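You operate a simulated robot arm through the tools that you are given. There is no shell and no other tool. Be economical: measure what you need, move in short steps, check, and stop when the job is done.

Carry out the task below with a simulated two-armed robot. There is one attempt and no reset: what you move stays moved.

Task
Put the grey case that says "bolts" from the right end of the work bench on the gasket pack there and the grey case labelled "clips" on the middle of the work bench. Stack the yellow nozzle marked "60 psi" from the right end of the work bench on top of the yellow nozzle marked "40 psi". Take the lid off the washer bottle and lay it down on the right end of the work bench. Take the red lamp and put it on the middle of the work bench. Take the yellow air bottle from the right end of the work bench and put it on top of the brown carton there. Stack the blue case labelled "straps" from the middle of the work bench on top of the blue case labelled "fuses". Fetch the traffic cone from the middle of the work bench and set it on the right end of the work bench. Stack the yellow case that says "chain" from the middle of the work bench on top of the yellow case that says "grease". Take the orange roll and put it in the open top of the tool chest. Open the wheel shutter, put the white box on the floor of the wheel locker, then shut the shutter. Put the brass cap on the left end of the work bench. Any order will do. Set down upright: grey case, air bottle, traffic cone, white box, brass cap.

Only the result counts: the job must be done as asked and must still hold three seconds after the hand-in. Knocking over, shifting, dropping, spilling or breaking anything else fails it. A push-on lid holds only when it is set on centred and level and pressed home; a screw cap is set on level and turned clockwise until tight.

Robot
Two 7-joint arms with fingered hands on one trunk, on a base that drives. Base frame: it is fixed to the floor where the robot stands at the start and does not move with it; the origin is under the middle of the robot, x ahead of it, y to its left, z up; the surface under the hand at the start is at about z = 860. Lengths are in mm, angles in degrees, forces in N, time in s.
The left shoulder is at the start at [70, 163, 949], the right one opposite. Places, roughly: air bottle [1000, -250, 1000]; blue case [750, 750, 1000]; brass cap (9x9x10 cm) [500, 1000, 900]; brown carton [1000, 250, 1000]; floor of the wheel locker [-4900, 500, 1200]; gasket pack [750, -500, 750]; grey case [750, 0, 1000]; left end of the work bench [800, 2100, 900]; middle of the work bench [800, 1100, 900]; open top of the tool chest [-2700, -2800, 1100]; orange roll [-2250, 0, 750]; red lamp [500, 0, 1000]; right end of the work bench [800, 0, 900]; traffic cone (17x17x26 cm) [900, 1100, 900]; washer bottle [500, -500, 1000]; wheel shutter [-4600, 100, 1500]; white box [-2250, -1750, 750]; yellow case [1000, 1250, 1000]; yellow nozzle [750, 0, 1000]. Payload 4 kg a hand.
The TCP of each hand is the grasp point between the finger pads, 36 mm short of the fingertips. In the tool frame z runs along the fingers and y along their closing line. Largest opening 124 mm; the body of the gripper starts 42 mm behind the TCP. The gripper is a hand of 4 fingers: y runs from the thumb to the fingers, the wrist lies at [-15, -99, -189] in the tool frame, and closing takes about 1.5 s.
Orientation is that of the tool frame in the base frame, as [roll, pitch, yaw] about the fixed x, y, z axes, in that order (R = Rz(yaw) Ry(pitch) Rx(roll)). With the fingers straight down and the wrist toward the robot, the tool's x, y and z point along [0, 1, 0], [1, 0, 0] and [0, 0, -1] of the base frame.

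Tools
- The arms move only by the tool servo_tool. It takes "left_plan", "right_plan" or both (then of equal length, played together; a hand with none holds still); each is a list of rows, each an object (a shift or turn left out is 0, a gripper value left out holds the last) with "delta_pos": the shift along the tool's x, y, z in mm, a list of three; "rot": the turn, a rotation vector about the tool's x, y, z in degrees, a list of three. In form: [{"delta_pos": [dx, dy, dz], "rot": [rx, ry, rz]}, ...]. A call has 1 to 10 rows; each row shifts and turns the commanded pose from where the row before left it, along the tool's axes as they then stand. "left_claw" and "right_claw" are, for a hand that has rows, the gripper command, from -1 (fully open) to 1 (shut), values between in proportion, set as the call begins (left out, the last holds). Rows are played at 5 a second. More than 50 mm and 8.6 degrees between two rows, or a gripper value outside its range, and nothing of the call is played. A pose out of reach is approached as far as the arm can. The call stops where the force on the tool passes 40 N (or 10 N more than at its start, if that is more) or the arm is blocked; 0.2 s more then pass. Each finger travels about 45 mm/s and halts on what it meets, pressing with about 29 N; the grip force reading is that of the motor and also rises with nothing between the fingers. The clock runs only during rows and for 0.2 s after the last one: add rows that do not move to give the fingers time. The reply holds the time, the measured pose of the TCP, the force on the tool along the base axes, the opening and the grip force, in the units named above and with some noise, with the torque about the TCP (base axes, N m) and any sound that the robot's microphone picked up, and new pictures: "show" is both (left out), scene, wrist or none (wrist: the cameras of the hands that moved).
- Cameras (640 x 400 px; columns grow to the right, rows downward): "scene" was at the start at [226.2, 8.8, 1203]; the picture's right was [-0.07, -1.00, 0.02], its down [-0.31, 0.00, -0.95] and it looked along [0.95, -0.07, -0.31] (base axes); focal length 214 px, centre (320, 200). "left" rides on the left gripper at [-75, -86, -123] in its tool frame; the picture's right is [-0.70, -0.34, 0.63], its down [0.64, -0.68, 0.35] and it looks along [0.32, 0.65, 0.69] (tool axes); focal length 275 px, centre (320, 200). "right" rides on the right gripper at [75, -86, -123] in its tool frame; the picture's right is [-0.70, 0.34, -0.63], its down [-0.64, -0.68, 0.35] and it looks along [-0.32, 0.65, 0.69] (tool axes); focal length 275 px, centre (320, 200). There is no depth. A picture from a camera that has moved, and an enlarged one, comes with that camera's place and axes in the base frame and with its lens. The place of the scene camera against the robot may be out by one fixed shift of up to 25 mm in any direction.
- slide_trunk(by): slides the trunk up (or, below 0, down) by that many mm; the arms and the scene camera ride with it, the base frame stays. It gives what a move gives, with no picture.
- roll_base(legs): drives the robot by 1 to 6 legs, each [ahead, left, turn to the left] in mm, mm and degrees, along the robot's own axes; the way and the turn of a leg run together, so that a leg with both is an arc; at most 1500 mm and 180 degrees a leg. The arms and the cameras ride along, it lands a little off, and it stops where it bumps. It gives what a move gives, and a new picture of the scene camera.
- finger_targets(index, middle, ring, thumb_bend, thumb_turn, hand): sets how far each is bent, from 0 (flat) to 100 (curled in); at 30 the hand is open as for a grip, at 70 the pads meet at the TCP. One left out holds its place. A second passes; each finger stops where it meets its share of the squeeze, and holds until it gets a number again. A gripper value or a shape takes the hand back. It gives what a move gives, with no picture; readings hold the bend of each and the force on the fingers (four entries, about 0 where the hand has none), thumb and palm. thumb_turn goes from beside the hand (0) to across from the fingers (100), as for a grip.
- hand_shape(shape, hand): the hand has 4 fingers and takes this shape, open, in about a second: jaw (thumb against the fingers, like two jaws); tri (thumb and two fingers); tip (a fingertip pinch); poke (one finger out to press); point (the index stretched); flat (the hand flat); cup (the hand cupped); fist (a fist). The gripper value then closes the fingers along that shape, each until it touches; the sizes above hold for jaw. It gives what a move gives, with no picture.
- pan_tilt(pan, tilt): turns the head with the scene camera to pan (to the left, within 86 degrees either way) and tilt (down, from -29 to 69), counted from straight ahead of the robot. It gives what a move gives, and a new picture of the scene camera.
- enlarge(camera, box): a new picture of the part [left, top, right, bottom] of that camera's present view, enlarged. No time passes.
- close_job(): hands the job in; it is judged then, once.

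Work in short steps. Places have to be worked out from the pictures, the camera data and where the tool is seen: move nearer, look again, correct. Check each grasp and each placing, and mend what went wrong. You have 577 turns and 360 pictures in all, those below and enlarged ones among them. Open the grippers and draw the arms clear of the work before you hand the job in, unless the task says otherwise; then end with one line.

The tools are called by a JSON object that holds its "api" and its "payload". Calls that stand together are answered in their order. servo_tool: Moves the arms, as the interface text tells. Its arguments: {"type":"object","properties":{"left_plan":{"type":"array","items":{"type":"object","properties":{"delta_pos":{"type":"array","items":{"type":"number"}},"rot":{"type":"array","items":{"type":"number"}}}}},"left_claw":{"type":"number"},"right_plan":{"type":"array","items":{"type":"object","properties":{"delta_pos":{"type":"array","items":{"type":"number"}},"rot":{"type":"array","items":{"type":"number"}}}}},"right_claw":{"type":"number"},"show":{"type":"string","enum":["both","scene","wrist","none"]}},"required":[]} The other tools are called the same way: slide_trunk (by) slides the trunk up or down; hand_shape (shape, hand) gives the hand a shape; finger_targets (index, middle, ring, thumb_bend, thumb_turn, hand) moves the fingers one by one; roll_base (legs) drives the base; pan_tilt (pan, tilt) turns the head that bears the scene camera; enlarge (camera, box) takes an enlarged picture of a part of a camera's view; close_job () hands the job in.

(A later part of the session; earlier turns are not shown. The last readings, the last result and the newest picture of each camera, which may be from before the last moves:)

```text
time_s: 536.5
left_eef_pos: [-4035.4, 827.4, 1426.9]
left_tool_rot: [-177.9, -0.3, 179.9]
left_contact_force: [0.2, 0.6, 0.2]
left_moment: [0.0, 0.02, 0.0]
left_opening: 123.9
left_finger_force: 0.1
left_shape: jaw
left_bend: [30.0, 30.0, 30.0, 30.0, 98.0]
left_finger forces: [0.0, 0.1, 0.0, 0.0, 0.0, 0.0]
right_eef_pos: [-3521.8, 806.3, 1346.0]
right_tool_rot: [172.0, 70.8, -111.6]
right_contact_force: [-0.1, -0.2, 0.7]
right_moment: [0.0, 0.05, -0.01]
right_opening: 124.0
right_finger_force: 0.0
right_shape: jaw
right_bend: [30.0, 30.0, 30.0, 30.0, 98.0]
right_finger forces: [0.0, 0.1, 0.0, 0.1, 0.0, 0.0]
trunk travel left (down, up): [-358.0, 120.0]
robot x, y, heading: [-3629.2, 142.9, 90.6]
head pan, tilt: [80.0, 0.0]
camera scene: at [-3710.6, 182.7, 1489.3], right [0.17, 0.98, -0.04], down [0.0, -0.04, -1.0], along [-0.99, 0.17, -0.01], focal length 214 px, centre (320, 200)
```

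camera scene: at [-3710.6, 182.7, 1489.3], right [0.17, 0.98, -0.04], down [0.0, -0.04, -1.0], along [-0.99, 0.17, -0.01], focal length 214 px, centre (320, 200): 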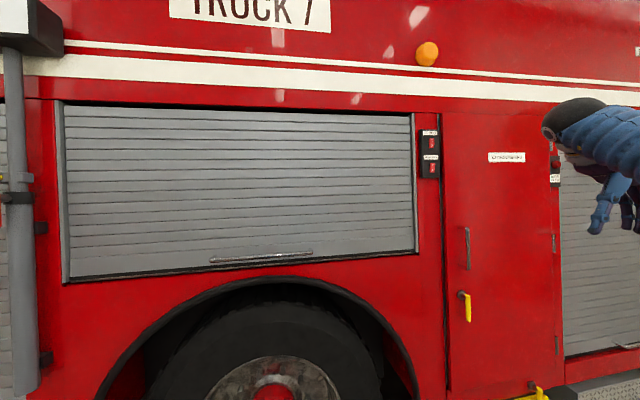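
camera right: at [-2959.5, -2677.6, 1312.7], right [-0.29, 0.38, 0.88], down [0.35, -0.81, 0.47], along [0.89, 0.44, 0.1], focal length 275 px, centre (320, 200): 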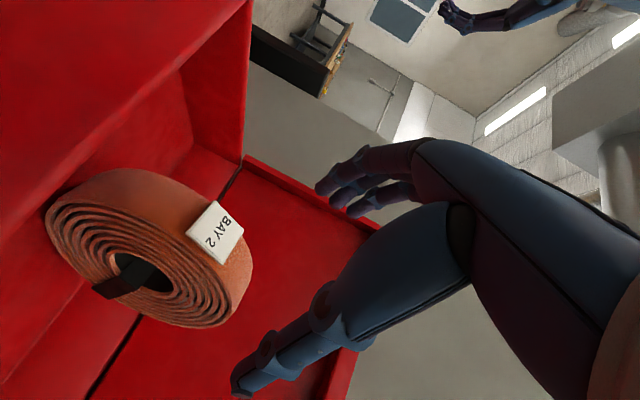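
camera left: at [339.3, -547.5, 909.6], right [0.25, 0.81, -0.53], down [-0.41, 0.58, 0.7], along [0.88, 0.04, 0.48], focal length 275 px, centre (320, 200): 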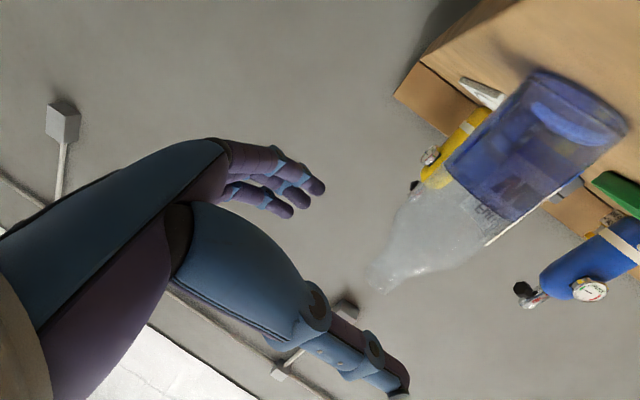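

The wheel shutter spans y≈-590…785, z≈1230…1857, with a horizontal lift bar near its bottom at z≈1257, y≈90. Turn to face it and look closer.

{"api": "roll_base", "payload": {"legs": [[0, 0, 90]]}}

{"api": "servo_tool", "payload": {"right_plan": [{"rot": [0, 0, 8.5]}, {"rot": [0, 0, 8.5]}, {"rot": [0, 0, 8.5]}, {"rot": [0, 0, 8.5]}, {"rot": [0, 0, 8.5]}, {"rot": [0, 0, 8.5]}, {"rot": [0, 0, 8.5]}, {"rot": [0, 0, 8.5]}, {"rot": [0, 0, 8.5]}, {"rot": [0, 0, 8.5]}], "show": "both"}}

```text
time_s: 540.7
left_eef_pos: [-4304.4, -277.8, 1425.8]
left_tool_rot: [-177.9, -0.2, -88.9]
left_contact_force: [0.1, 0.2, 0.2]
left_moment: [-0.01, -0.01, 0.01]
left_opening: 123.9
left_finger_force: 0.1
left_shape: jaw
left_bend: [30.0, 30.0, 30.0, 30.0, 98.0]
left_finger forces: [0.0, 0.0, 0.0, 0.0, 0.1, 0.0]
right_eef_pos: [-4292.9, 236.1, 1345.9]
right_tool_rot: [172.3, 70.8, -20.2]
right_contact_force: [0.3, 0.0, 0.1]
right_moment: [0.0, -0.02, 0.01]
right_opening: 123.7
right_finger_force: 0.1
right_shape: jaw
right_bend: [30.0, 30.0, 30.0, 30.0, 98.0]
right_finger forces: [0.0, 0.1, 0.0, 0.0, 0.0, 0.1]
trunk travel left (down, up): [-358.0, 120.0]
robot x, y, heading: [-3628.5, 146.2, -178.5]
head pan, tilt: [80.0, 0.0]
camera scene: at [-3643.6, 69.9, 1489.3], right [-0.99, 0.15, -0.04], down [0.04, 0.0, -1.0], along [-0.15, -0.99, -0.01], focal length 214 px, centre (320, 200)
```

scene: 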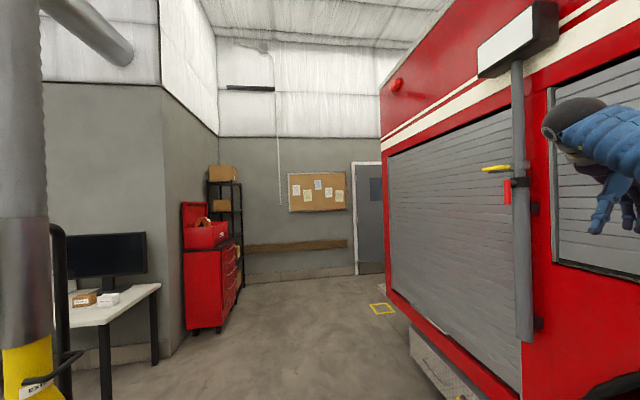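

```text
time_s: 542.7
left_eef_pos: [-4299.9, -276.6, 1429.1]
left_tool_rot: [-178.1, -0.1, -88.8]
left_contact_force: [-0.2, -0.3, -0.8]
left_moment: [0.02, 0.01, 0.01]
left_opening: 124.1
left_finger_force: 0.1
left_shape: jaw
left_bend: [30.0, 30.0, 30.0, 30.0, 98.0]
left_finger forces: [0.0, 0.0, 0.0, 0.0, 0.0, 0.1]
right_eef_pos: [-4275.0, 247.0, 1389.5]
right_tool_rot: [110.3, 12.5, -98.3]
right_contact_force: [0.3, 0.1, 1.0]
right_moment: [0.01, 0.0, 0.06]
right_opening: 123.7
right_finger_force: 0.1
right_shape: jaw
right_bend: [30.0, 30.0, 30.0, 30.0, 98.0]
right_finger forces: [0.0, 0.0, 0.0, 0.0, 0.0, 0.0]
right hand out of reach, approached as far as the arm can: row 5, 6, 7
trunk travel left (down, up): [-358.0, 120.0]
robot x, y, heading: [-3626.3, 142.4, -178.6]
head pan, tilt: [80.0, 0.0]
stopped in row 10 (right hand): the force on the tool passed its limit at 76 N (the readings are from after the stop); the commanded pose is now the measured one
camera scene: at [-3640.3, 69.9, 1489.5], right [-0.99, 0.15, -0.03], down [0.03, 0.0, -1.0], along [-0.15, -0.99, -0.01], focal length 214 px, centre (320, 200)
camera right: at [-4142.4, 160.5, 1335.4], right [0.55, 0.49, 0.67], down [0.03, 0.8, -0.6], along [-0.83, 0.35, 0.43], focal length 275 px, centre (320, 200)
```

scene: 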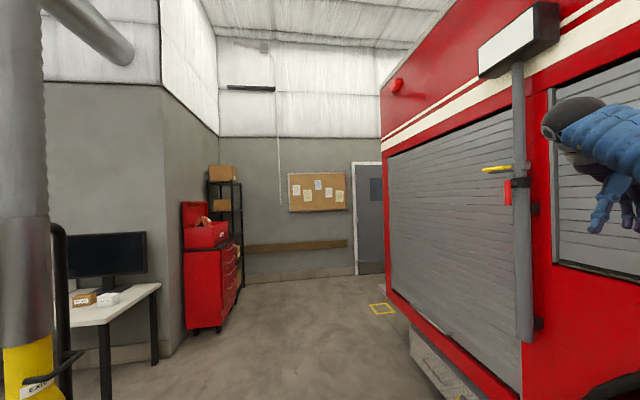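
right: 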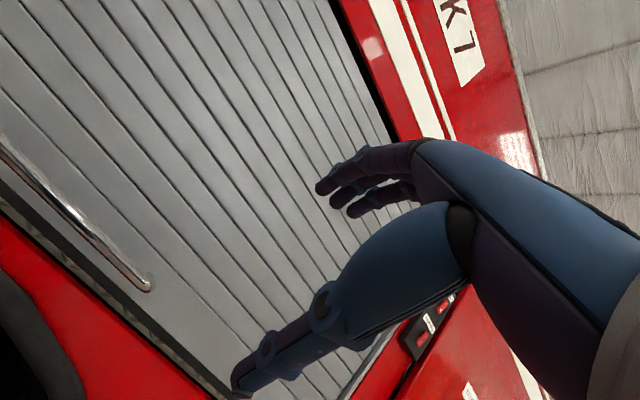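

The hand is now oriented with its closing line vertical, but something was touched (76 N). Look ahead to check.

{"api": "pan_tilt", "payload": {"pan": -10, "tilt": 5}}

```text
time_s: 544.4
left_eef_pos: [-4304.5, -277.7, 1427.8]
left_tool_rot: [-178.0, -0.3, -88.7]
left_contact_force: [0.6, 1.3, 0.5]
left_moment: [0.02, 0.02, 0.02]
left_opening: 124.0
left_finger_force: 0.0
left_shape: jaw
left_bend: [30.0, 30.0, 30.0, 30.0, 98.0]
left_finger forces: [0.0, 0.0, 0.0, 0.0, 0.0, 0.1]
right_eef_pos: [-4279.7, 246.5, 1385.7]
right_tool_rot: [110.4, 12.5, -98.4]
right_contact_force: [-2.3, 7.5, -1.5]
right_moment: [0.61, 0.4, 0.94]
right_opening: 123.8
right_finger_force: 0.1
right_shape: jaw
right_bend: [30.0, 30.0, 30.0, 30.0, 98.0]
right_finger forces: [0.0, 0.0, 0.0, 0.0, 0.1, 0.1]
trunk travel left (down, up): [-358.0, 120.0]
robot x, y, heading: [-3629.9, 144.1, -178.8]
head pan, tilt: [-10.0, 5.0]
camera scene: at [-3721.2, 172.4, 1478.6], right [0.15, 0.99, 0.01], down [0.12, -0.01, -0.99], along [-0.98, 0.15, -0.12], focal length 214 px, centre (320, 200)
```

scene: 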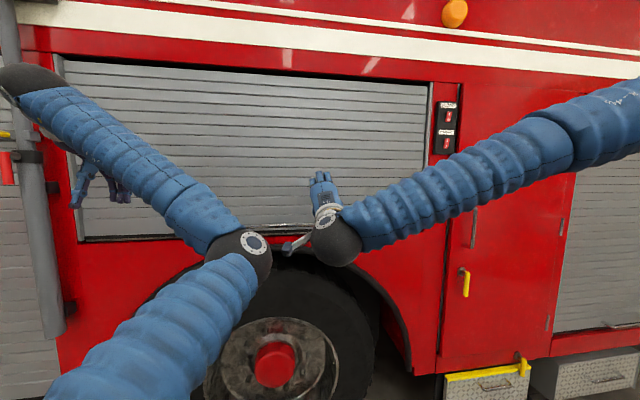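

The right wrist camera touches the left elbow. Spread the arms.

{"api": "servo_tool", "payload": {"right_plan": [{"delta_pos": [-40, 0, 0]}, {"delta_pos": [-40, 0, 0]}, {}, {}, {}, {}], "left_plan": [{}, {"delta_pos": [40, 0, 0]}, {"delta_pos": [40, 0, 0]}, {"delta_pos": [40, 0, 0]}, {"delta_pos": [40, 0, 0]}, {"delta_pos": [40, 0, 0]}], "show": "scene"}}

```text
time_s: 545.8
left_eef_pos: [-4301.7, -477.4, 1430.1]
left_tool_rot: [-178.0, -0.1, -88.9]
left_contact_force: [-0.7, -0.4, -0.1]
left_moment: [0.03, 0.0, 0.0]
left_opening: 124.1
left_finger_force: 0.1
left_shape: jaw
left_bend: [30.0, 30.0, 30.0, 30.0, 98.0]
left_finger forces: [0.0, 0.0, 0.0, 0.1, 0.0, 0.1]
right_eef_pos: [-4266.7, 321.2, 1405.5]
right_tool_rot: [110.3, 12.5, -98.4]
right_contact_force: [0.5, -0.3, 0.3]
right_moment: [0.0, 0.01, -0.02]
right_opening: 123.9
right_finger_force: 0.0
right_shape: jaw
right_bend: [30.0, 30.0, 30.0, 30.0, 98.0]
right_finger forces: [0.0, 0.0, 0.0, 0.0, 0.0, 0.0]
trunk travel left (down, up): [-358.0, 120.0]
robot x, y, heading: [-3627.3, 144.5, -178.7]
head pan, tilt: [-10.0, 5.0]
camera scene: at [-3721.0, 170.9, 1478.6], right [0.15, 0.99, 0.01], down [0.12, -0.01, -0.99], along [-0.98, 0.15, -0.12], focal length 214 px, centre (320, 200)
```

scene: 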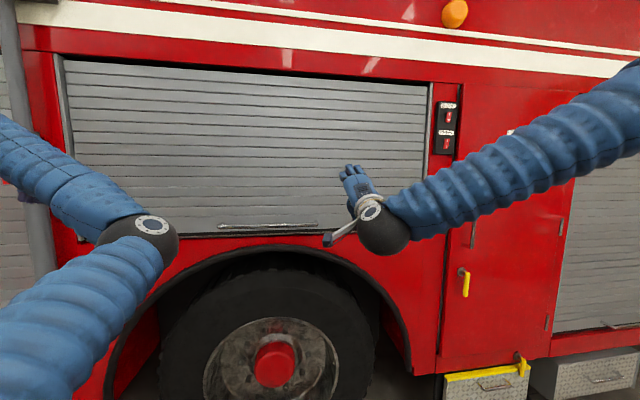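

Arms are apart now. Level the hand (pointing straight at the truck, closing line vertical).

{"api": "servo_tool", "payload": {"right_plan": [{"rot": [-6.7, 0, 0]}, {"rot": [-6.7, 0, 0]}, {"rot": [-6.7, 0, 0]}, {"rot": [0, 6, 0]}, {"rot": [0, 6, 0]}, {"rot": [0, 0, 6]}, {"rot": [0, 0, 6]}], "show": "wrist"}}

```text
time_s: 547.4
left_eef_pos: [-4302.4, -474.3, 1430.1]
left_tool_rot: [-177.9, -0.2, -88.9]
left_contact_force: [0.5, 0.5, 0.2]
left_moment: [-0.04, 0.02, -0.02]
left_opening: 124.2
left_finger_force: 0.0
left_shape: jaw
left_bend: [30.0, 30.0, 30.0, 30.0, 98.0]
left_finger forces: [0.0, 0.0, 0.0, 0.0, 0.1, 0.0]
right_eef_pos: [-4266.2, 309.7, 1400.0]
right_tool_rot: [113.6, 0.2, -97.4]
right_contact_force: [0.3, 0.2, 0.9]
right_moment: [-0.01, -0.01, 0.03]
right_opening: 124.1
right_finger_force: 0.1
right_shape: jaw
right_bend: [30.0, 30.0, 30.0, 30.0, 97.0]
right_finger forces: [0.0, 0.0, 0.0, 0.0, 0.1, 0.0]
right hand out of reach, approached as far as the arm can: row 1, 2, 3, 4, 5
trunk travel left (down, up): [-358.0, 120.0]
robot x, y, heading: [-3630.7, 138.2, -178.9]
head pan, tilt: [-10.0, 5.0]
camera right: at [-4131.2, 215.8, 1370.1], right [0.53, 0.63, 0.56], down [0.04, 0.65, -0.76], along [-0.85, 0.43, 0.32], focal length 275 px, centre (320, 200)
```

right: 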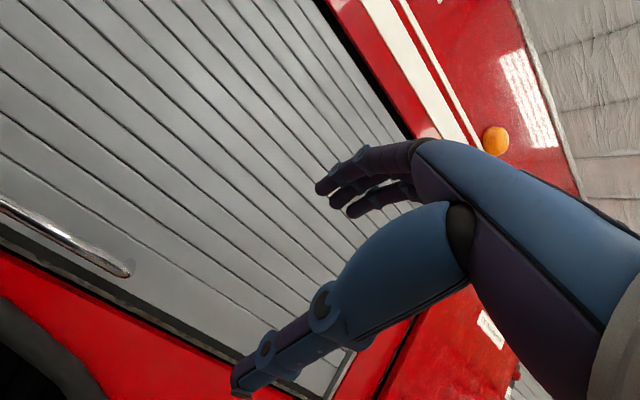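

The hand points 24° down at its limit; fine for the bar (z≈1271, right end y≈270). Extend the right arm toward the bar and pull the left hand back a bit.

{"api": "servo_tool", "payload": {"right_plan": [{"delta_pos": [5.8, 17.9, 40.9]}, {"delta_pos": [5.8, 17.9, 40.9]}, {"delta_pos": [5.8, 17.9, 40.9]}], "left_plan": [{"delta_pos": [0, -30, -20]}, {"delta_pos": [0, -30, -20]}, {"delta_pos": [0, -30, -20]}], "show": "wrist"}}

```text
time_s: 548.2
left_eef_pos: [-4210.9, -475.1, 1493.8]
left_tool_rot: [-178.1, -0.1, -88.9]
left_contact_force: [-0.4, -0.1, -0.1]
left_moment: [0.01, 0.03, -0.01]
left_opening: 123.7
left_finger_force: 0.0
left_shape: jaw
left_bend: [30.0, 30.0, 30.0, 30.0, 98.0]
left_finger forces: [0.0, 0.1, 0.0, 0.1, 0.0, 0.1]
right_eef_pos: [-4378.1, 307.2, 1400.9]
right_tool_rot: [113.4, 0.3, -97.2]
right_contact_force: [0.4, 0.0, 0.8]
right_moment: [0.0, -0.03, 0.02]
right_opening: 124.0
right_finger_force: 0.0
right_shape: jaw
right_bend: [30.0, 30.0, 30.0, 30.0, 97.0]
right_finger forces: [0.1, 0.0, 0.1, 0.0, 0.1, 0.0]
right hand out of reach, approached as far as the arm can: row 3
trunk travel left (down, up): [-358.0, 120.0]
robot x, y, heading: [-3630.2, 142.4, -178.5]
head pan, tilt: [-10.0, 5.0]
camera right: at [-4242.8, 214.2, 1370.9], right [0.53, 0.63, 0.56], down [0.04, 0.65, -0.76], along [-0.85, 0.43, 0.32], focal length 275 px, centre (320, 200)
camera left: at [-4129.0, -398.4, 1620.4], right [0.34, 0.7, -0.62], down [0.71, -0.63, -0.32], along [-0.62, -0.33, -0.71], focal length 275 px, centre (320, 200)
```

right: 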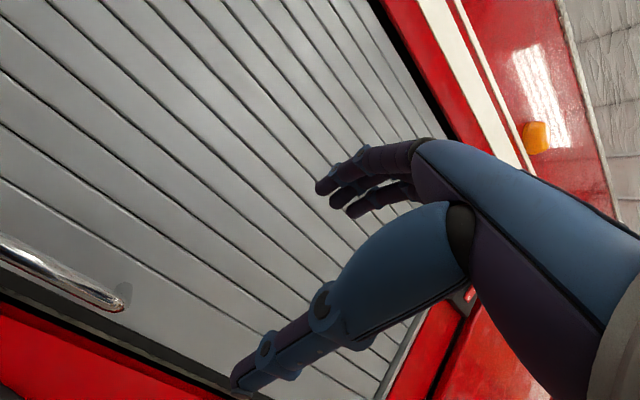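
left: 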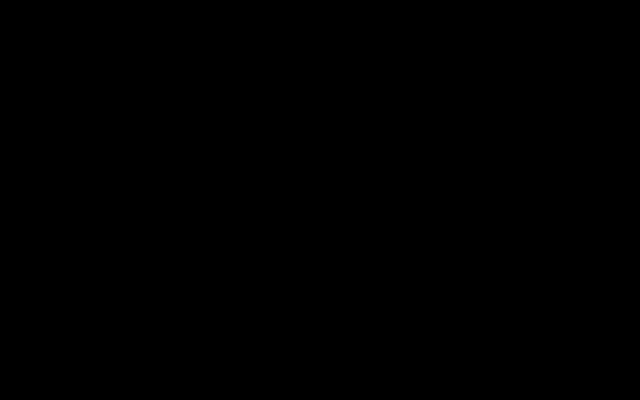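

Triangulated: bar at x≈-4558, z≈1274. Drive 125 ahead, 115 left, lower the trunk by 125.

{"api": "roll_base", "payload": {"legs": [[0, 115, 0], [120, 0, 0]]}}

{"api": "slide_trunk", "payload": {"by": -125}}

{"api": "enlarge", "payload": {"camera": "right", "box": [0, 0, 640, 400]}}

```text
time_s: 550.2
left_eef_pos: [-4329.0, -595.8, 1493.7]
left_tool_rot: [-177.9, -0.3, -88.6]
left_contact_force: [0.6, 0.1, -0.2]
left_moment: [-0.01, -0.02, -0.02]
left_opening: 123.8
left_finger_force: 0.0
left_shape: jaw
left_bend: [30.0, 30.0, 30.0, 30.0, 98.0]
left_finger forces: [0.0, 0.0, 0.1, 0.0, 0.0, 0.0]
right_eef_pos: [-4497.1, 188.4, 1401.0]
right_tool_rot: [113.5, 0.3, -97.2]
right_contact_force: [0.8, 0.0, 0.4]
right_moment: [0.01, -0.01, 0.02]
right_opening: 123.8
right_finger_force: 0.0
right_shape: jaw
right_bend: [30.0, 30.0, 30.0, 30.0, 97.0]
right_finger forces: [0.0, 0.0, 0.0, 0.0, 0.0, 0.1]
trunk travel left (down, up): [-358.0, 120.0]
robot x, y, heading: [-3745.3, 27.7, -178.7]
head pan, tilt: [-10.0, 5.0]
camera scene: at [-3838.8, 54.8, 1478.8], right [0.15, 0.99, 0.01], down [0.12, -0.01, -0.99], along [-0.98, 0.15, -0.12], focal length 214 px, centre (320, 200)
```

scene: 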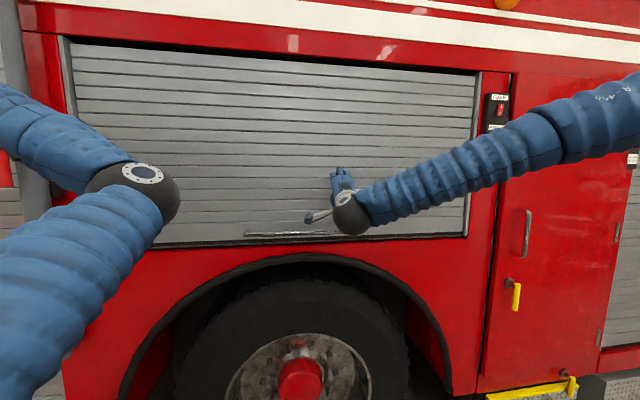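

```text
time_s: 551.8
left_eef_pos: [-4327.5, -595.5, 1368.8]
left_tool_rot: [-178.1, -0.4, -88.6]
left_contact_force: [0.0, 0.5, -0.4]
left_moment: [0.01, 0.02, -0.01]
left_opening: 123.9
left_finger_force: 0.0
left_shape: jaw
left_bend: [30.0, 30.0, 30.0, 30.0, 98.0]
left_finger forces: [0.0, 0.0, 0.0, 0.0, 0.0, 0.0]
right_eef_pos: [-4496.6, 187.8, 1276.2]
right_tool_rot: [113.5, 0.3, -97.2]
right_contact_force: [1.0, 0.4, 0.5]
right_moment: [0.0, -0.07, -0.02]
right_opening: 123.8
right_finger_force: 0.0
right_shape: jaw
right_bend: [30.0, 30.0, 30.0, 30.0, 97.0]
right_finger forces: [0.0, 0.0, 0.0, 0.1, 0.0, 0.0]
trunk travel left (down, up): [-233.0, 245.0]
robot x, y, heading: [-3745.9, 27.2, -178.8]
head pan, tilt: [-10.0, 5.0]
```

```text
1.00 times, centred on (320, 200) of right (not enlarged: the box is as wide or as high as the picture)
camera zoom: at [-4361.0, 94.2, 1245.7], right [0.53, 0.63, 0.56], down [0.04, 0.65, -0.76], along [-0.85, 0.42, 0.32], focal length 275 px, centre (320, 200)
```

zoom: 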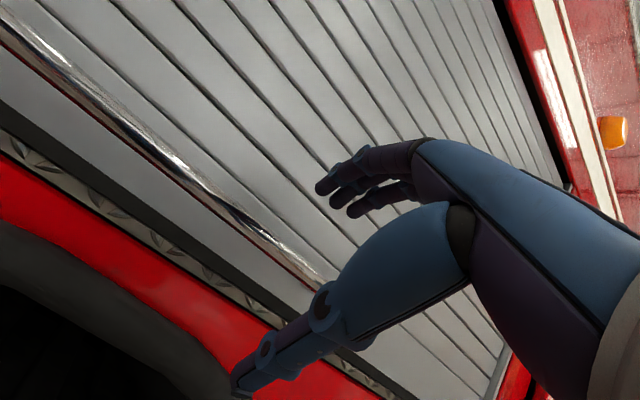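

The bar lies between fingers and thumb. Advance 45 mm and close.

{"api": "servo_tool", "payload": {"right_plan": [{"delta_pos": [2.9, 11.2, 19.5]}, {"delta_pos": [2.9, 11.2, 19.5]}], "show": "wrist"}}

{"api": "servo_tool", "payload": {"right_plan": [{}, {}, {}, {}, {}, {}, {}, {}, {}, {}], "right_claw": 1, "show": "wrist"}}

```text
time_s: 552.4
left_eef_pos: [-4326.9, -595.2, 1367.5]
left_tool_rot: [-178.1, -0.2, -88.7]
left_contact_force: [-0.6, -0.1, -0.3]
left_moment: [0.01, 0.01, 0.02]
left_opening: 124.0
left_finger_force: 0.1
left_shape: jaw
left_bend: [30.0, 30.0, 30.0, 30.0, 98.0]
left_finger forces: [0.1, 0.0, 0.0, 0.1, 0.0, 0.0]
right_eef_pos: [-4541.9, 188.9, 1278.8]
right_tool_rot: [113.5, 0.3, -97.1]
right_contact_force: [0.4, -0.2, 0.9]
right_moment: [-0.01, 0.0, 0.0]
right_opening: 124.0
right_finger_force: 0.1
right_shape: jaw
right_bend: [30.0, 30.0, 30.0, 30.0, 97.0]
right_finger forces: [0.2, 0.1, 0.1, 0.0, 0.0, 0.1]
trunk travel left (down, up): [-233.0, 245.0]
robot x, y, heading: [-3751.2, 28.8, -178.7]
head pan, tilt: [-10.0, 5.0]
camera right: at [-4405.8, 94.4, 1249.8], right [0.53, 0.63, 0.57], down [0.04, 0.65, -0.76], along [-0.85, 0.42, 0.32], focal length 275 px, centre (320, 200)
```

right: 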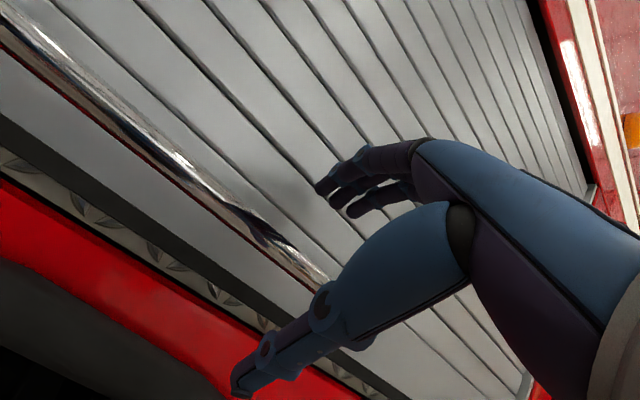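

```text
time_s: 554.6
left_eef_pos: [-4327.5, -595.4, 1368.6]
left_tool_rot: [-178.0, -0.1, -88.6]
left_contact_force: [0.6, -0.4, 0.4]
left_moment: [-0.01, -0.02, 0.03]
left_opening: 124.2
left_finger_force: 0.1
left_shape: jaw
left_bend: [30.0, 30.0, 30.0, 30.0, 98.0]
left_finger forces: [0.1, 0.1, 0.0, 0.0, 0.0, 0.0]
right_eef_pos: [-4541.3, 188.4, 1280.8]
right_tool_rot: [113.4, 0.2, -97.2]
right_contact_force: [2.6, 1.1, 2.7]
right_moment: [0.1, 0.04, -0.01]
right_opening: 12.2
right_finger_force: 29.2
right_shape: jaw
right_bend: [63.0, 64.0, 65.0, 68.0, 100.0]
right_finger forces: [14.9, 7.5, 3.9, 0.0, 25.2, 0.1]
trunk travel left (down, up): [-233.0, 245.0]
robot x, y, heading: [-3748.5, 24.0, -178.6]
head pan, tilt: [-10.0, 5.0]
camera right: at [-4405.3, 94.2, 1250.2], right [0.53, 0.63, 0.56], down [0.04, 0.65, -0.76], along [-0.85, 0.42, 0.32], focal length 275 px, centre (320, 200)
```

right: 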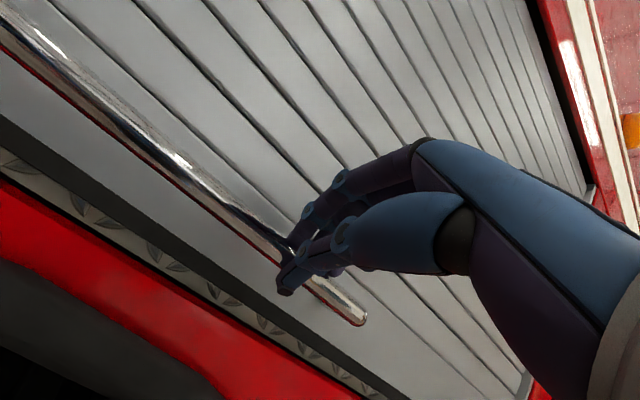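

The bar is gripped. Lift with the trunk.

{"api": "slide_trunk", "payload": {"by": 100}}

```text
time_s: 555.9
left_eef_pos: [-4329.9, -596.1, 1467.6]
left_tool_rot: [-177.9, -0.2, -88.6]
left_contact_force: [-0.5, 0.0, -0.4]
left_moment: [0.0, 0.02, 0.04]
left_opening: 123.7
left_finger_force: 0.1
left_shape: jaw
left_bend: [30.0, 30.0, 30.0, 30.0, 98.0]
left_finger forces: [0.1, 0.0, 0.0, 0.0, 0.0, 0.0]
right_eef_pos: [-4528.7, 189.4, 1406.2]
right_tool_rot: [112.2, -0.2, -97.4]
right_contact_force: [-0.6, -0.1, -0.4]
right_moment: [-0.01, 0.01, -0.02]
right_opening: 3.8
right_finger_force: 29.1
right_shape: jaw
right_bend: [72.0, 72.0, 71.0, 74.0, 100.0]
right_finger forces: [0.1, 0.0, 0.0, 0.0, 0.0, 0.0]
trunk travel left (down, up): [-333.0, 145.0]
robot x, y, heading: [-3747.9, 27.8, -178.6]
head pan, tilt: [-10.0, 5.0]
```

Slipped off. See whether the shutter moved.

{"api": "pan_tilt", "payload": {"pan": -10, "tilt": 5}}

{"api": "enlarge", "payload": {"camera": "right", "box": [0, 0, 640, 400]}}

```text
time_s: 556.5
left_eef_pos: [-4329.4, -596.6, 1467.9]
left_tool_rot: [-178.0, 0.0, -88.8]
left_contact_force: [-0.5, -0.3, -0.8]
left_moment: [-0.03, -0.04, 0.02]
left_opening: 123.9
left_finger_force: 0.0
left_shape: jaw
left_bend: [30.0, 30.0, 30.0, 30.0, 98.0]
left_finger forces: [0.0, 0.1, 0.0, 0.0, 0.0, 0.0]
right_eef_pos: [-4527.7, 188.0, 1408.5]
right_tool_rot: [112.0, -0.1, -97.5]
right_contact_force: [-0.2, -0.6, -0.2]
right_moment: [-0.02, -0.02, 0.01]
right_opening: 3.8
right_finger_force: 29.1
right_shape: jaw
right_bend: [72.0, 72.0, 71.0, 74.0, 100.0]
right_finger forces: [0.0, 0.0, 0.0, 0.0, 0.1, 0.0]
trunk travel left (down, up): [-333.0, 145.0]
robot x, y, heading: [-3747.5, 27.0, -178.3]
head pan, tilt: [-10.0, 5.0]
camera scene: at [-3846.5, 54.2, 1451.4], right [0.15, 0.99, 0.01], down [0.14, -0.01, -0.99], along [-0.98, 0.15, -0.14], focal length 214 px, centre (320, 200)
```

scene: 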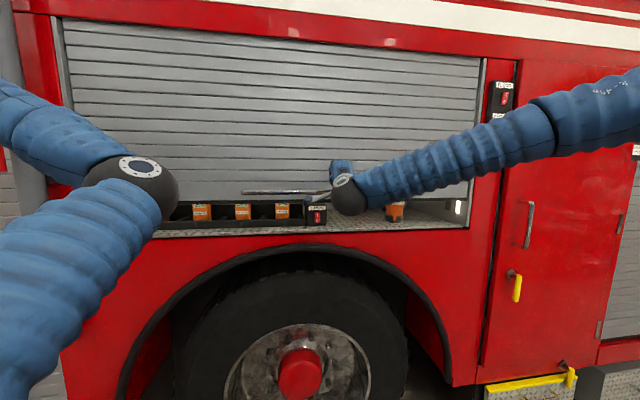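

```text
1.00 times, centred on (320, 200) of right (not enlarged: the box is as wide or as high as the picture)
camera zoom: at [-4393.2, 93.9, 1374.3], right [0.55, 0.63, 0.55], down [0.02, 0.65, -0.76], along [-0.84, 0.43, 0.34], focal length 275 px, centre (320, 200)
```

zoom: 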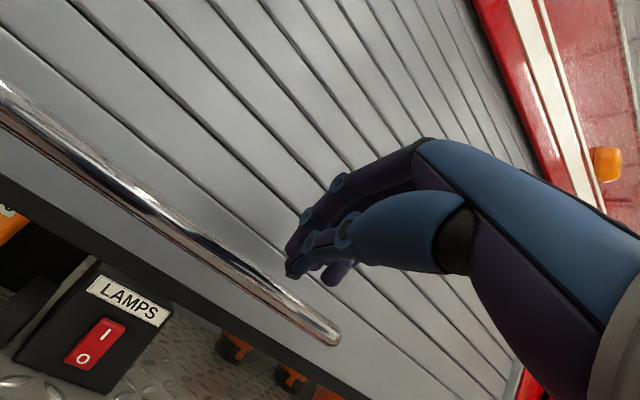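

It rose ~100 mm and stays put, slipping only at the end. Re-grip deeper: back off, open, lower, advance, close.

{"api": "servo_tool", "payload": {"right_plan": [{"delta_pos": [-4, -11, -27]}, {"delta_pos": [-4, -11, -27]}, {"delta_pos": [0, -26, 10.5]}, {}, {}], "right_claw": -0.6, "show": "none"}}

{"api": "servo_tool", "payload": {"right_plan": [{"delta_pos": [4.4, 13, 31]}, {"delta_pos": [4.4, 13, 32]}], "show": "wrist"}}

```text
time_s: 557.7
left_eef_pos: [-4328.0, -594.8, 1468.0]
left_tool_rot: [-178.0, -0.3, -88.7]
left_contact_force: [0.5, -0.2, 1.1]
left_moment: [0.0, 0.01, 0.03]
left_opening: 124.1
left_finger_force: 0.0
left_shape: jaw
left_bend: [30.0, 30.0, 30.0, 30.0, 98.0]
left_finger forces: [0.0, 0.1, 0.0, 0.1, 0.0, 0.0]
right_eef_pos: [-4468.8, 189.5, 1378.3]
right_tool_rot: [112.0, -0.1, -97.2]
right_contact_force: [0.5, 0.1, -0.7]
right_moment: [0.01, -0.02, -0.02]
right_opening: 99.1
right_finger_force: 0.0
right_shape: jaw
right_bend: [32.0, 35.0, 34.0, 0.0, 98.0]
right_finger forces: [0.0, 0.0, 0.0, 0.0, 0.0, 0.0]
trunk travel left (down, up): [-333.0, 145.0]
robot x, y, heading: [-3746.0, 26.0, -178.5]
head pan, tilt: [-10.0, 5.0]
```

```text
time_s: 558.3
left_eef_pos: [-4327.6, -594.5, 1468.5]
left_tool_rot: [-178.0, -0.3, -88.7]
left_contact_force: [0.0, -0.7, -0.1]
left_moment: [0.01, 0.01, 0.0]
left_opening: 123.8
left_finger_force: 0.1
left_shape: jaw
left_bend: [30.0, 30.0, 30.0, 30.0, 98.0]
left_finger forces: [0.0, 0.1, 0.0, 0.0, 0.1, 0.0]
right_eef_pos: [-4479.6, 189.4, 1379.3]
right_tool_rot: [112.1, -0.2, -97.5]
right_contact_force: [-0.7, 0.5, -0.4]
right_moment: [-0.02, -0.01, 0.0]
right_opening: 99.4
right_finger_force: 0.0
right_shape: jaw
right_bend: [32.0, 35.0, 34.0, 0.0, 98.0]
right_finger forces: [0.0, 0.0, 0.1, 0.0, 0.0, 0.1]
right hand out of reach, approached as far as the arm can: row 1, 2
trunk travel left (down, up): [-333.0, 145.0]
robot x, y, heading: [-3746.5, 25.4, -178.6]
head pan, tilt: [-10.0, 5.0]
camera right: at [-4345.2, 94.0, 1346.1], right [0.55, 0.63, 0.55], down [0.02, 0.65, -0.76], along [-0.84, 0.43, 0.34], focal length 275 px, centre (320, 200)
```

right: 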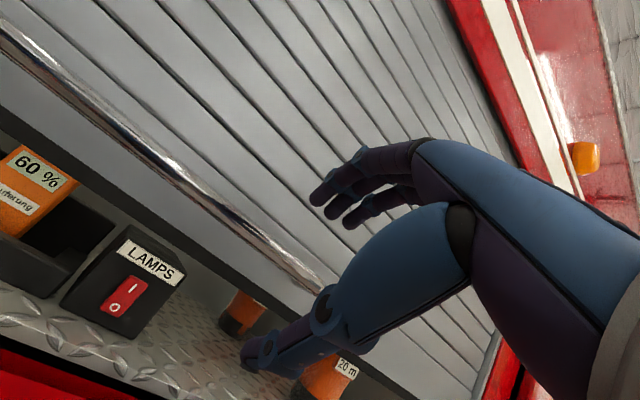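

{"api": "roll_base", "payload": {"legs": [[66, 0, 0]]}}

{"api": "servo_tool", "payload": {"right_plan": [{}, {}, {}, {}, {}, {}, {}, {}], "right_claw": 1, "show": "wrist"}}

```text
time_s: 559.3
left_eef_pos: [-4395.7, -596.8, 1469.1]
left_tool_rot: [-177.9, -0.2, -88.7]
left_contact_force: [-1.1, 0.1, -0.4]
left_moment: [-0.03, -0.07, -0.02]
left_opening: 124.2
left_finger_force: 0.1
left_shape: jaw
left_bend: [30.0, 30.0, 30.0, 30.0, 98.0]
left_finger forces: [0.1, 0.0, 0.1, 0.0, 0.0, 0.0]
right_eef_pos: [-4548.4, 187.4, 1377.4]
right_tool_rot: [112.3, -0.1, -97.5]
right_contact_force: [-0.5, -0.2, -0.4]
right_moment: [-0.03, -0.03, -0.02]
right_opening: 99.2
right_finger_force: 0.1
right_shape: jaw
right_bend: [32.0, 35.0, 34.0, 0.0, 98.0]
right_finger forces: [0.0, 0.0, 0.0, 0.1, 0.0, 0.0]
trunk travel left (down, up): [-333.0, 145.0]
robot x, y, heading: [-3817.4, 28.4, -178.6]
head pan, tilt: [-10.0, 5.0]
camera scene: at [-3914.4, 52.4, 1451.4], right [0.15, 0.99, 0.01], down [0.14, -0.01, -0.99], along [-0.98, 0.15, -0.14], focal length 214 px, centre (320, 200)
```

scene: 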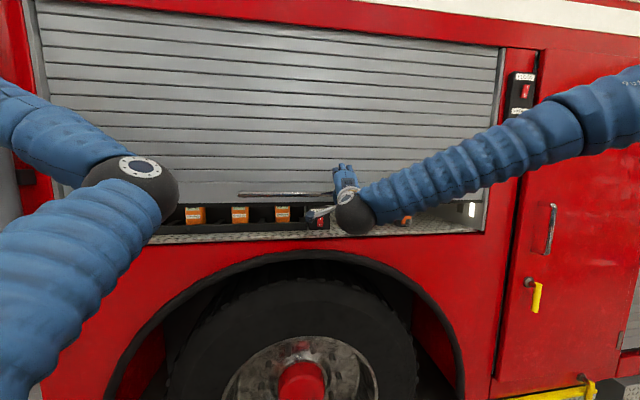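

```text
time_s: 561.1
left_eef_pos: [-4392.8, -596.1, 1469.4]
left_tool_rot: [-177.9, -0.1, -88.8]
left_contact_force: [0.3, 0.9, -0.1]
left_moment: [0.0, 0.0, -0.01]
left_opening: 123.9
left_finger_force: 0.1
left_shape: jaw
left_bend: [30.0, 30.0, 30.0, 30.0, 98.0]
left_finger forces: [0.1, 0.0, 0.0, 0.0, 0.1, 0.1]
right_eef_pos: [-4545.4, 187.7, 1379.3]
right_tool_rot: [112.3, -0.1, -97.6]
right_contact_force: [2.7, -0.1, -1.2]
right_moment: [0.11, 0.04, -0.04]
right_opening: 15.1
right_finger_force: 28.7
right_shape: jaw
right_bend: [60.0, 61.0, 61.0, 67.0, 100.0]
right_finger forces: [15.5, 8.8, 3.7, 0.1, 28.4, 0.1]
trunk travel left (down, up): [-333.0, 145.0]
robot x, y, heading: [-3813.7, 25.0, -178.5]
head pan, tilt: [-10.0, 5.0]
camera right: at [-4411.0, 92.0, 1345.7], right [0.55, 0.63, 0.55], down [0.02, 0.65, -0.76], along [-0.84, 0.43, 0.34], focal length 275 px, centre (320, 200)
```

right: 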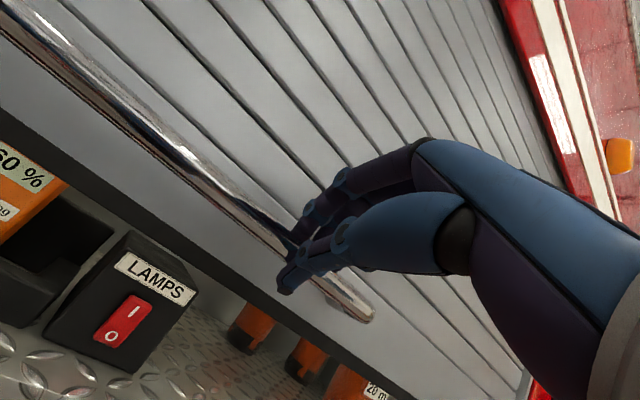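

{"api": "slide_trunk", "payload": {"by": 60}}

{"api": "slide_trunk", "payload": {"by": 60}}

```text
time_s: 562.1
left_eef_pos: [-4393.7, -596.7, 1528.8]
left_tool_rot: [-177.9, -0.2, -88.7]
left_contact_force: [0.4, -1.0, -0.3]
left_moment: [0.05, -0.03, 0.01]
left_opening: 124.0
left_finger_force: 0.0
left_shape: jaw
left_bend: [30.0, 30.0, 30.0, 30.0, 98.0]
left_finger forces: [0.0, 0.0, 0.0, 0.0, 0.0, 0.0]
right_eef_pos: [-4545.7, 186.4, 1441.5]
right_tool_rot: [112.2, -0.2, -97.8]
right_contact_force: [-0.3, -0.5, 2.9]
right_moment: [0.14, 0.12, 0.0]
right_opening: 14.4
right_finger_force: 29.5
right_shape: jaw
right_bend: [61.0, 62.0, 62.0, 67.0, 100.0]
right_finger forces: [17.2, 9.5, 5.1, 0.0, 27.3, 0.0]
trunk travel left (down, up): [-393.0, 85.0]
robot x, y, heading: [-3813.8, 25.9, -178.5]
head pan, tilt: [-10.0, 5.0]
```

```text
time_s: 563.1
left_eef_pos: [-4394.5, -598.0, 1589.5]
left_tool_rot: [-178.0, -0.2, -88.8]
left_contact_force: [-0.3, 0.0, -0.6]
left_moment: [0.0, -0.02, 0.0]
left_opening: 124.1
left_finger_force: 0.1
left_shape: jaw
left_bend: [30.0, 30.0, 30.0, 30.0, 98.0]
left_finger forces: [0.0, 0.1, 0.0, 0.0, 0.0, 0.0]
right_eef_pos: [-4545.3, 186.7, 1500.9]
right_tool_rot: [112.4, -0.3, -97.7]
right_contact_force: [-0.3, 0.0, 2.4]
right_moment: [0.14, 0.12, -0.02]
right_opening: 14.6
right_finger_force: 29.2
right_shape: jaw
right_bend: [62.0, 62.0, 62.0, 67.0, 100.0]
right_finger forces: [16.7, 9.2, 5.1, 0.0, 27.7, 0.0]
trunk travel left (down, up): [-453.0, 25.0]
robot x, y, heading: [-3812.7, 23.3, -178.6]
head pan, tilt: [-10.0, 5.0]
```

Holding well at z≈1501. Continue with the arm.

{"api": "servo_tool", "payload": {"right_plan": [{"delta_pos": [0, 37, -15]}, {"delta_pos": [0, 37, -15]}, {"delta_pos": [0, 37, -15]}], "show": "scene"}}

```text
time_s: 563.9
left_eef_pos: [-4391.9, -599.0, 1588.4]
left_tool_rot: [-178.0, -0.2, -88.8]
left_contact_force: [0.0, -0.2, 1.0]
left_moment: [0.01, -0.01, 0.03]
left_opening: 123.9
left_finger_force: 0.1
left_shape: jaw
left_bend: [30.0, 30.0, 30.0, 30.0, 98.0]
left_finger forces: [0.0, 0.1, 0.0, 0.0, 0.1, 0.0]
right_eef_pos: [-4545.9, 187.0, 1621.8]
right_tool_rot: [112.3, -0.2, -97.8]
right_contact_force: [7.0, -4.8, 1.1]
right_moment: [0.12, 0.01, 0.09]
right_opening: 14.7
right_finger_force: 28.9
right_shape: jaw
right_bend: [62.0, 62.0, 63.0, 67.0, 100.0]
right_finger forces: [15.5, 8.4, 5.1, 0.0, 31.1, 0.0]
trunk travel left (down, up): [-453.0, 25.0]
robot x, y, heading: [-3812.2, 29.3, -178.3]
head pan, tilt: [-10.0, 5.0]
camera scene: at [-3886.6, 51.5, 1579.0], right [0.15, 0.99, 0.0], down [0.09, -0.01, -1.0], along [-0.99, 0.15, -0.09], focal length 214 px, centre (320, 200)
```

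scene: 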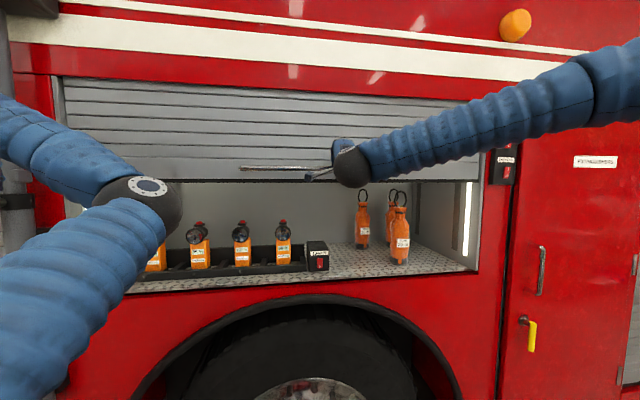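

Excellent; the locker interior shows. Raise further.

{"api": "servo_tool", "payload": {"right_plan": [{"delta_pos": [0, 37, -15]}, {"delta_pos": [0, 37, -15]}, {"delta_pos": [0, 37, -15]}, {"delta_pos": [0, 37, -15]}], "show": "scene"}}

```text
time_s: 564.9
left_eef_pos: [-4392.5, -598.9, 1589.1]
left_tool_rot: [-178.2, -0.2, -88.7]
left_contact_force: [-0.2, 0.2, -0.1]
left_moment: [0.02, 0.02, 0.0]
left_opening: 123.8
left_finger_force: 0.1
left_shape: jaw
left_bend: [30.0, 30.0, 30.0, 30.0, 98.0]
left_finger forces: [0.0, 0.0, 0.0, 0.1, 0.0, 0.0]
right_eef_pos: [-4546.3, 187.2, 1780.6]
right_tool_rot: [112.3, -0.2, -97.8]
right_contact_force: [12.4, -6.2, -2.0]
right_moment: [0.07, -0.17, 0.12]
right_opening: 15.8
right_finger_force: 29.0
right_shape: jaw
right_bend: [63.0, 63.0, 64.0, 67.0, 100.0]
right_finger forces: [14.6, 7.4, 5.1, 0.0, 34.0, 0.0]
trunk travel left (down, up): [-453.0, 25.0]
robot x, y, heading: [-3812.5, 22.5, -178.3]
head pan, tilt: [-10.0, 5.0]
camera scene: at [-3885.7, 51.5, 1579.0], right [0.15, 0.99, 0.0], down [0.09, -0.01, -1.0], along [-0.99, 0.15, -0.09], focal length 214 px, centre (320, 200)
```

scene: 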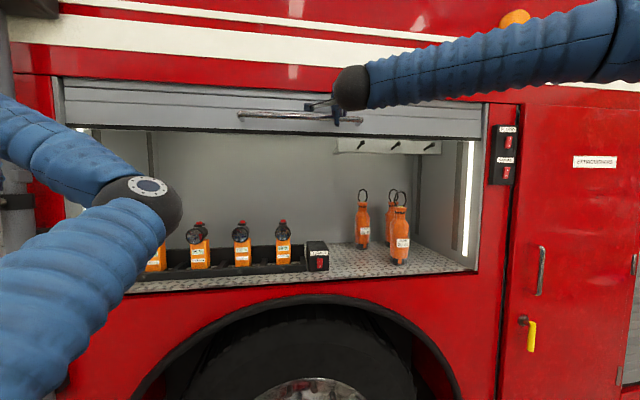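

Opened wide. Release the bar and back off.

{"api": "servo_tool", "payload": {"right_plan": [{}, {}, {}, {}, {"delta_pos": [-4.3, -12.3, -31]}, {"delta_pos": [-4.3, -12.3, -31]}, {"delta_pos": [-4.3, -12.3, -31]}], "right_claw": -0.8, "show": "scene"}}

{"api": "enlarge", "payload": {"camera": "scene", "box": [130, 150, 490, 300]}}

```text
time_s: 566.5
left_eef_pos: [-4393.8, -597.2, 1588.9]
left_tool_rot: [-178.0, -0.3, -88.8]
left_contact_force: [0.4, 0.4, 0.5]
left_moment: [0.0, 0.0, -0.01]
left_opening: 124.0
left_finger_force: 0.1
left_shape: jaw
left_bend: [30.0, 30.0, 30.0, 30.0, 98.0]
left_finger forces: [0.0, 0.0, 0.0, 0.0, 0.1, 0.0]
right_eef_pos: [-4447.3, 188.1, 1781.1]
right_tool_rot: [112.5, -0.2, -97.8]
right_contact_force: [0.7, 0.5, 0.3]
right_moment: [-0.02, 0.0, 0.04]
right_opening: 111.6
right_finger_force: 0.0
right_shape: jaw
right_bend: [31.0, 32.0, 32.0, 32.0, 98.0]
right_finger forces: [0.1, 0.0, 0.1, 0.0, 0.0, 0.0]
trunk travel left (down, up): [-453.0, 25.0]
robot x, y, heading: [-3810.9, 19.8, -178.5]
head pan, tilt: [-10.0, 5.0]
camera scene: at [-3887.5, 53.2, 1578.7], right [0.15, 0.99, 0.0], down [0.09, -0.01, -1.0], along [-0.99, 0.15, -0.09], focal length 214 px, centre (320, 200)
```

scene: 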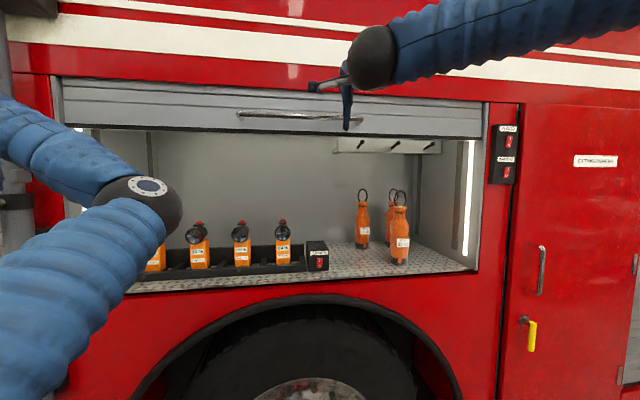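

```text
1.78 times, centred on (310, 225) of scene
camera zoom: at [-3887.5, 53.2, 1578.7], right [0.15, 0.99, 0.0], down [0.09, -0.01, -1.0], along [-0.99, 0.15, -0.09], focal length 381 px, centre (338, 156)
```

zoom: 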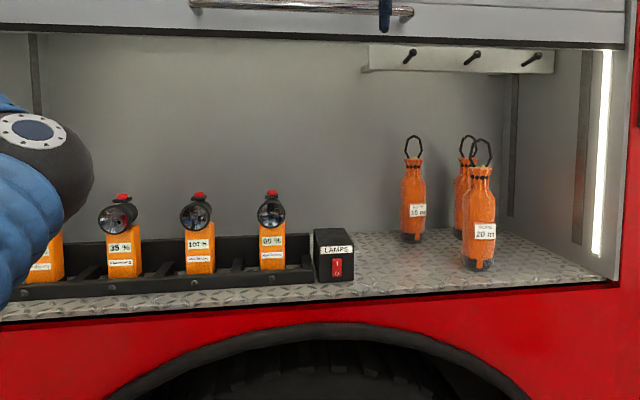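

Free floor in the locker: y≈230–480, near x≈-4740. Now fetch the white box: back off, slide along the truck, and turn.

{"api": "roll_base", "payload": {"legs": [[-330, 0, 0], [0, 1440, 0], [0, 230, 0], [0, 0, 178.5]]}}

{"api": "pan_tilt", "payload": {"pan": 0, "tilt": 20}}

```text
time_s: 568.4
left_eef_pos: [-4162.6, -566.1, 1592.5]
left_tool_rot: [-178.5, -0.1, -90.3]
left_contact_force: [1.6, 1.1, 0.0]
left_moment: [0.02, 0.08, -0.01]
left_opening: 123.8
left_finger_force: 0.1
left_shape: jaw
left_bend: [30.0, 30.0, 30.0, 30.0, 98.0]
left_finger forces: [0.0, 0.0, 0.0, 0.0, 0.0, 0.0]
right_eef_pos: [-4188.5, 219.9, 1789.7]
right_tool_rot: [111.9, -0.2, -99.4]
right_contact_force: [1.1, -0.2, -0.5]
right_moment: [0.0, 0.0, -0.02]
right_opening: 111.3
right_finger_force: 0.0
right_shape: jaw
right_bend: [31.0, 32.0, 31.0, 32.0, 98.0]
right_finger forces: [0.0, 0.1, 0.0, 0.1, 0.0, 0.0]
trunk travel left (down, up): [-453.0, 25.0]
robot x, y, heading: [-3573.0, 38.9, 180.0]
head pan, tilt: [-10.0, 5.0]
stopped in leg 1: the robot was blocked; the commanded pose is now the measured one
camera scene: at [-3637.3, 68.6, 1579.5], right [0.18, 0.98, 0.0], down [0.08, -0.01, -1.0], along [-0.98, 0.18, -0.08], focal length 214 px, centre (320, 200)
```

scene: 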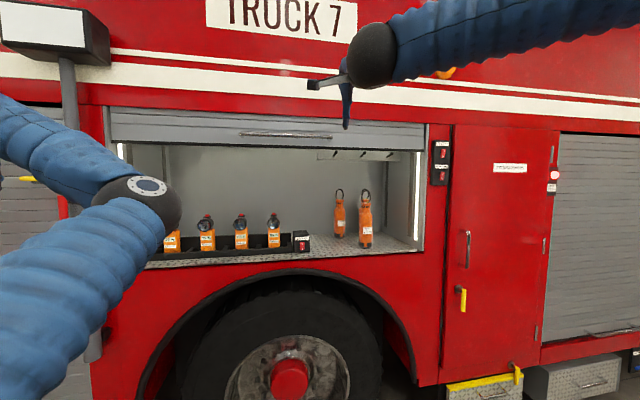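

```text
time_s: 569.1
left_eef_pos: [-4177.0, -559.7, 1588.5]
left_tool_rot: [-178.0, -0.3, -90.5]
left_contact_force: [-0.1, 0.6, -0.9]
left_moment: [0.01, -0.02, 0.01]
left_opening: 124.0
left_finger_force: 0.1
left_shape: jaw
left_bend: [30.0, 30.0, 30.0, 30.0, 98.0]
left_finger forces: [0.0, 0.1, 0.1, 0.0, 0.1, 0.0]
right_eef_pos: [-4204.9, 225.8, 1781.2]
right_tool_rot: [112.5, -0.2, -99.6]
right_contact_force: [-0.8, 0.3, 0.3]
right_moment: [-0.04, 0.0, 0.04]
right_opening: 111.7
right_finger_force: 0.0
right_shape: jaw
right_bend: [31.0, 32.0, 31.0, 32.0, 98.0]
right_finger forces: [0.0, 0.1, 0.1, 0.0, 0.1, 0.1]
trunk travel left (down, up): [-453.0, 25.0]
robot x, y, heading: [-3573.4, 40.2, 179.6]
head pan, tilt: [0.0, 20.0]
camera scene: at [-3654.2, 58.3, 1554.2], right [0.01, 1.0, 0.0], down [0.35, 0.0, -0.94], along [-0.94, 0.01, -0.35], focal length 214 px, centre (320, 200)
```

scene: 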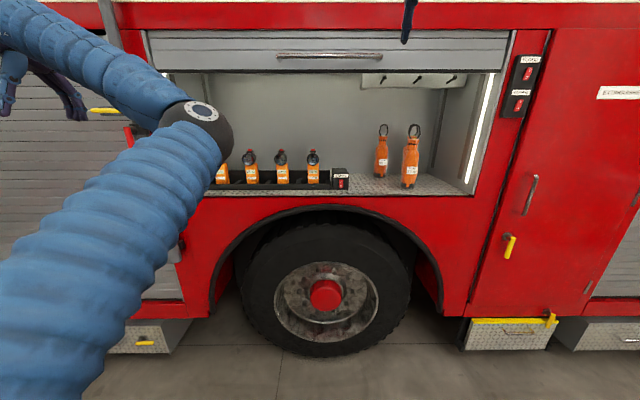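

Bumped something behind after 240 mm. Continue sideways from here.

{"api": "roll_base", "payload": {"legs": [[40, 0, 0], [0, 1450, 0], [0, 240, 0]]}}

```text
time_s: 578.2
left_eef_pos: [-4262.8, -2237.7, 1588.1]
left_tool_rot: [-178.1, -0.2, -91.7]
left_contact_force: [0.3, -0.7, -0.3]
left_moment: [0.03, -0.01, 0.03]
left_opening: 124.1
left_finger_force: 0.0
left_shape: jaw
left_bend: [30.0, 30.0, 30.0, 30.0, 98.0]
left_finger forces: [0.0, 0.0, 0.0, 0.1, 0.0, 0.1]
right_eef_pos: [-4274.5, -1451.9, 1782.7]
right_tool_rot: [112.3, -0.1, -100.8]
right_contact_force: [0.2, -1.2, 0.3]
right_moment: [-0.01, 0.01, -0.02]
right_opening: 111.6
right_finger_force: 0.1
right_shape: jaw
right_bend: [31.0, 32.0, 31.0, 32.0, 98.0]
right_finger forces: [0.1, 0.0, 0.0, 0.0, 0.1, 0.1]
trunk travel left (down, up): [-453.0, 25.0]
robot x, y, heading: [-3647.3, -1648.0, 178.3]
head pan, tilt: [0.0, 20.0]
camera scene: at [-3726.6, -1629.9, 1554.3], right [0.03, 1.0, 0.0], down [0.34, -0.01, -0.94], along [-0.94, 0.02, -0.34], focal length 214 px, centre (320, 200)
```

scene: 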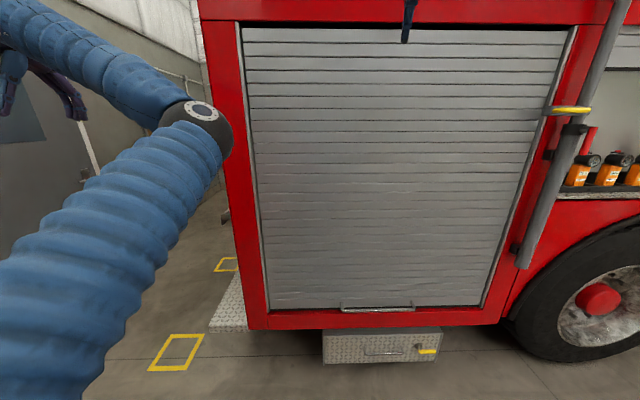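

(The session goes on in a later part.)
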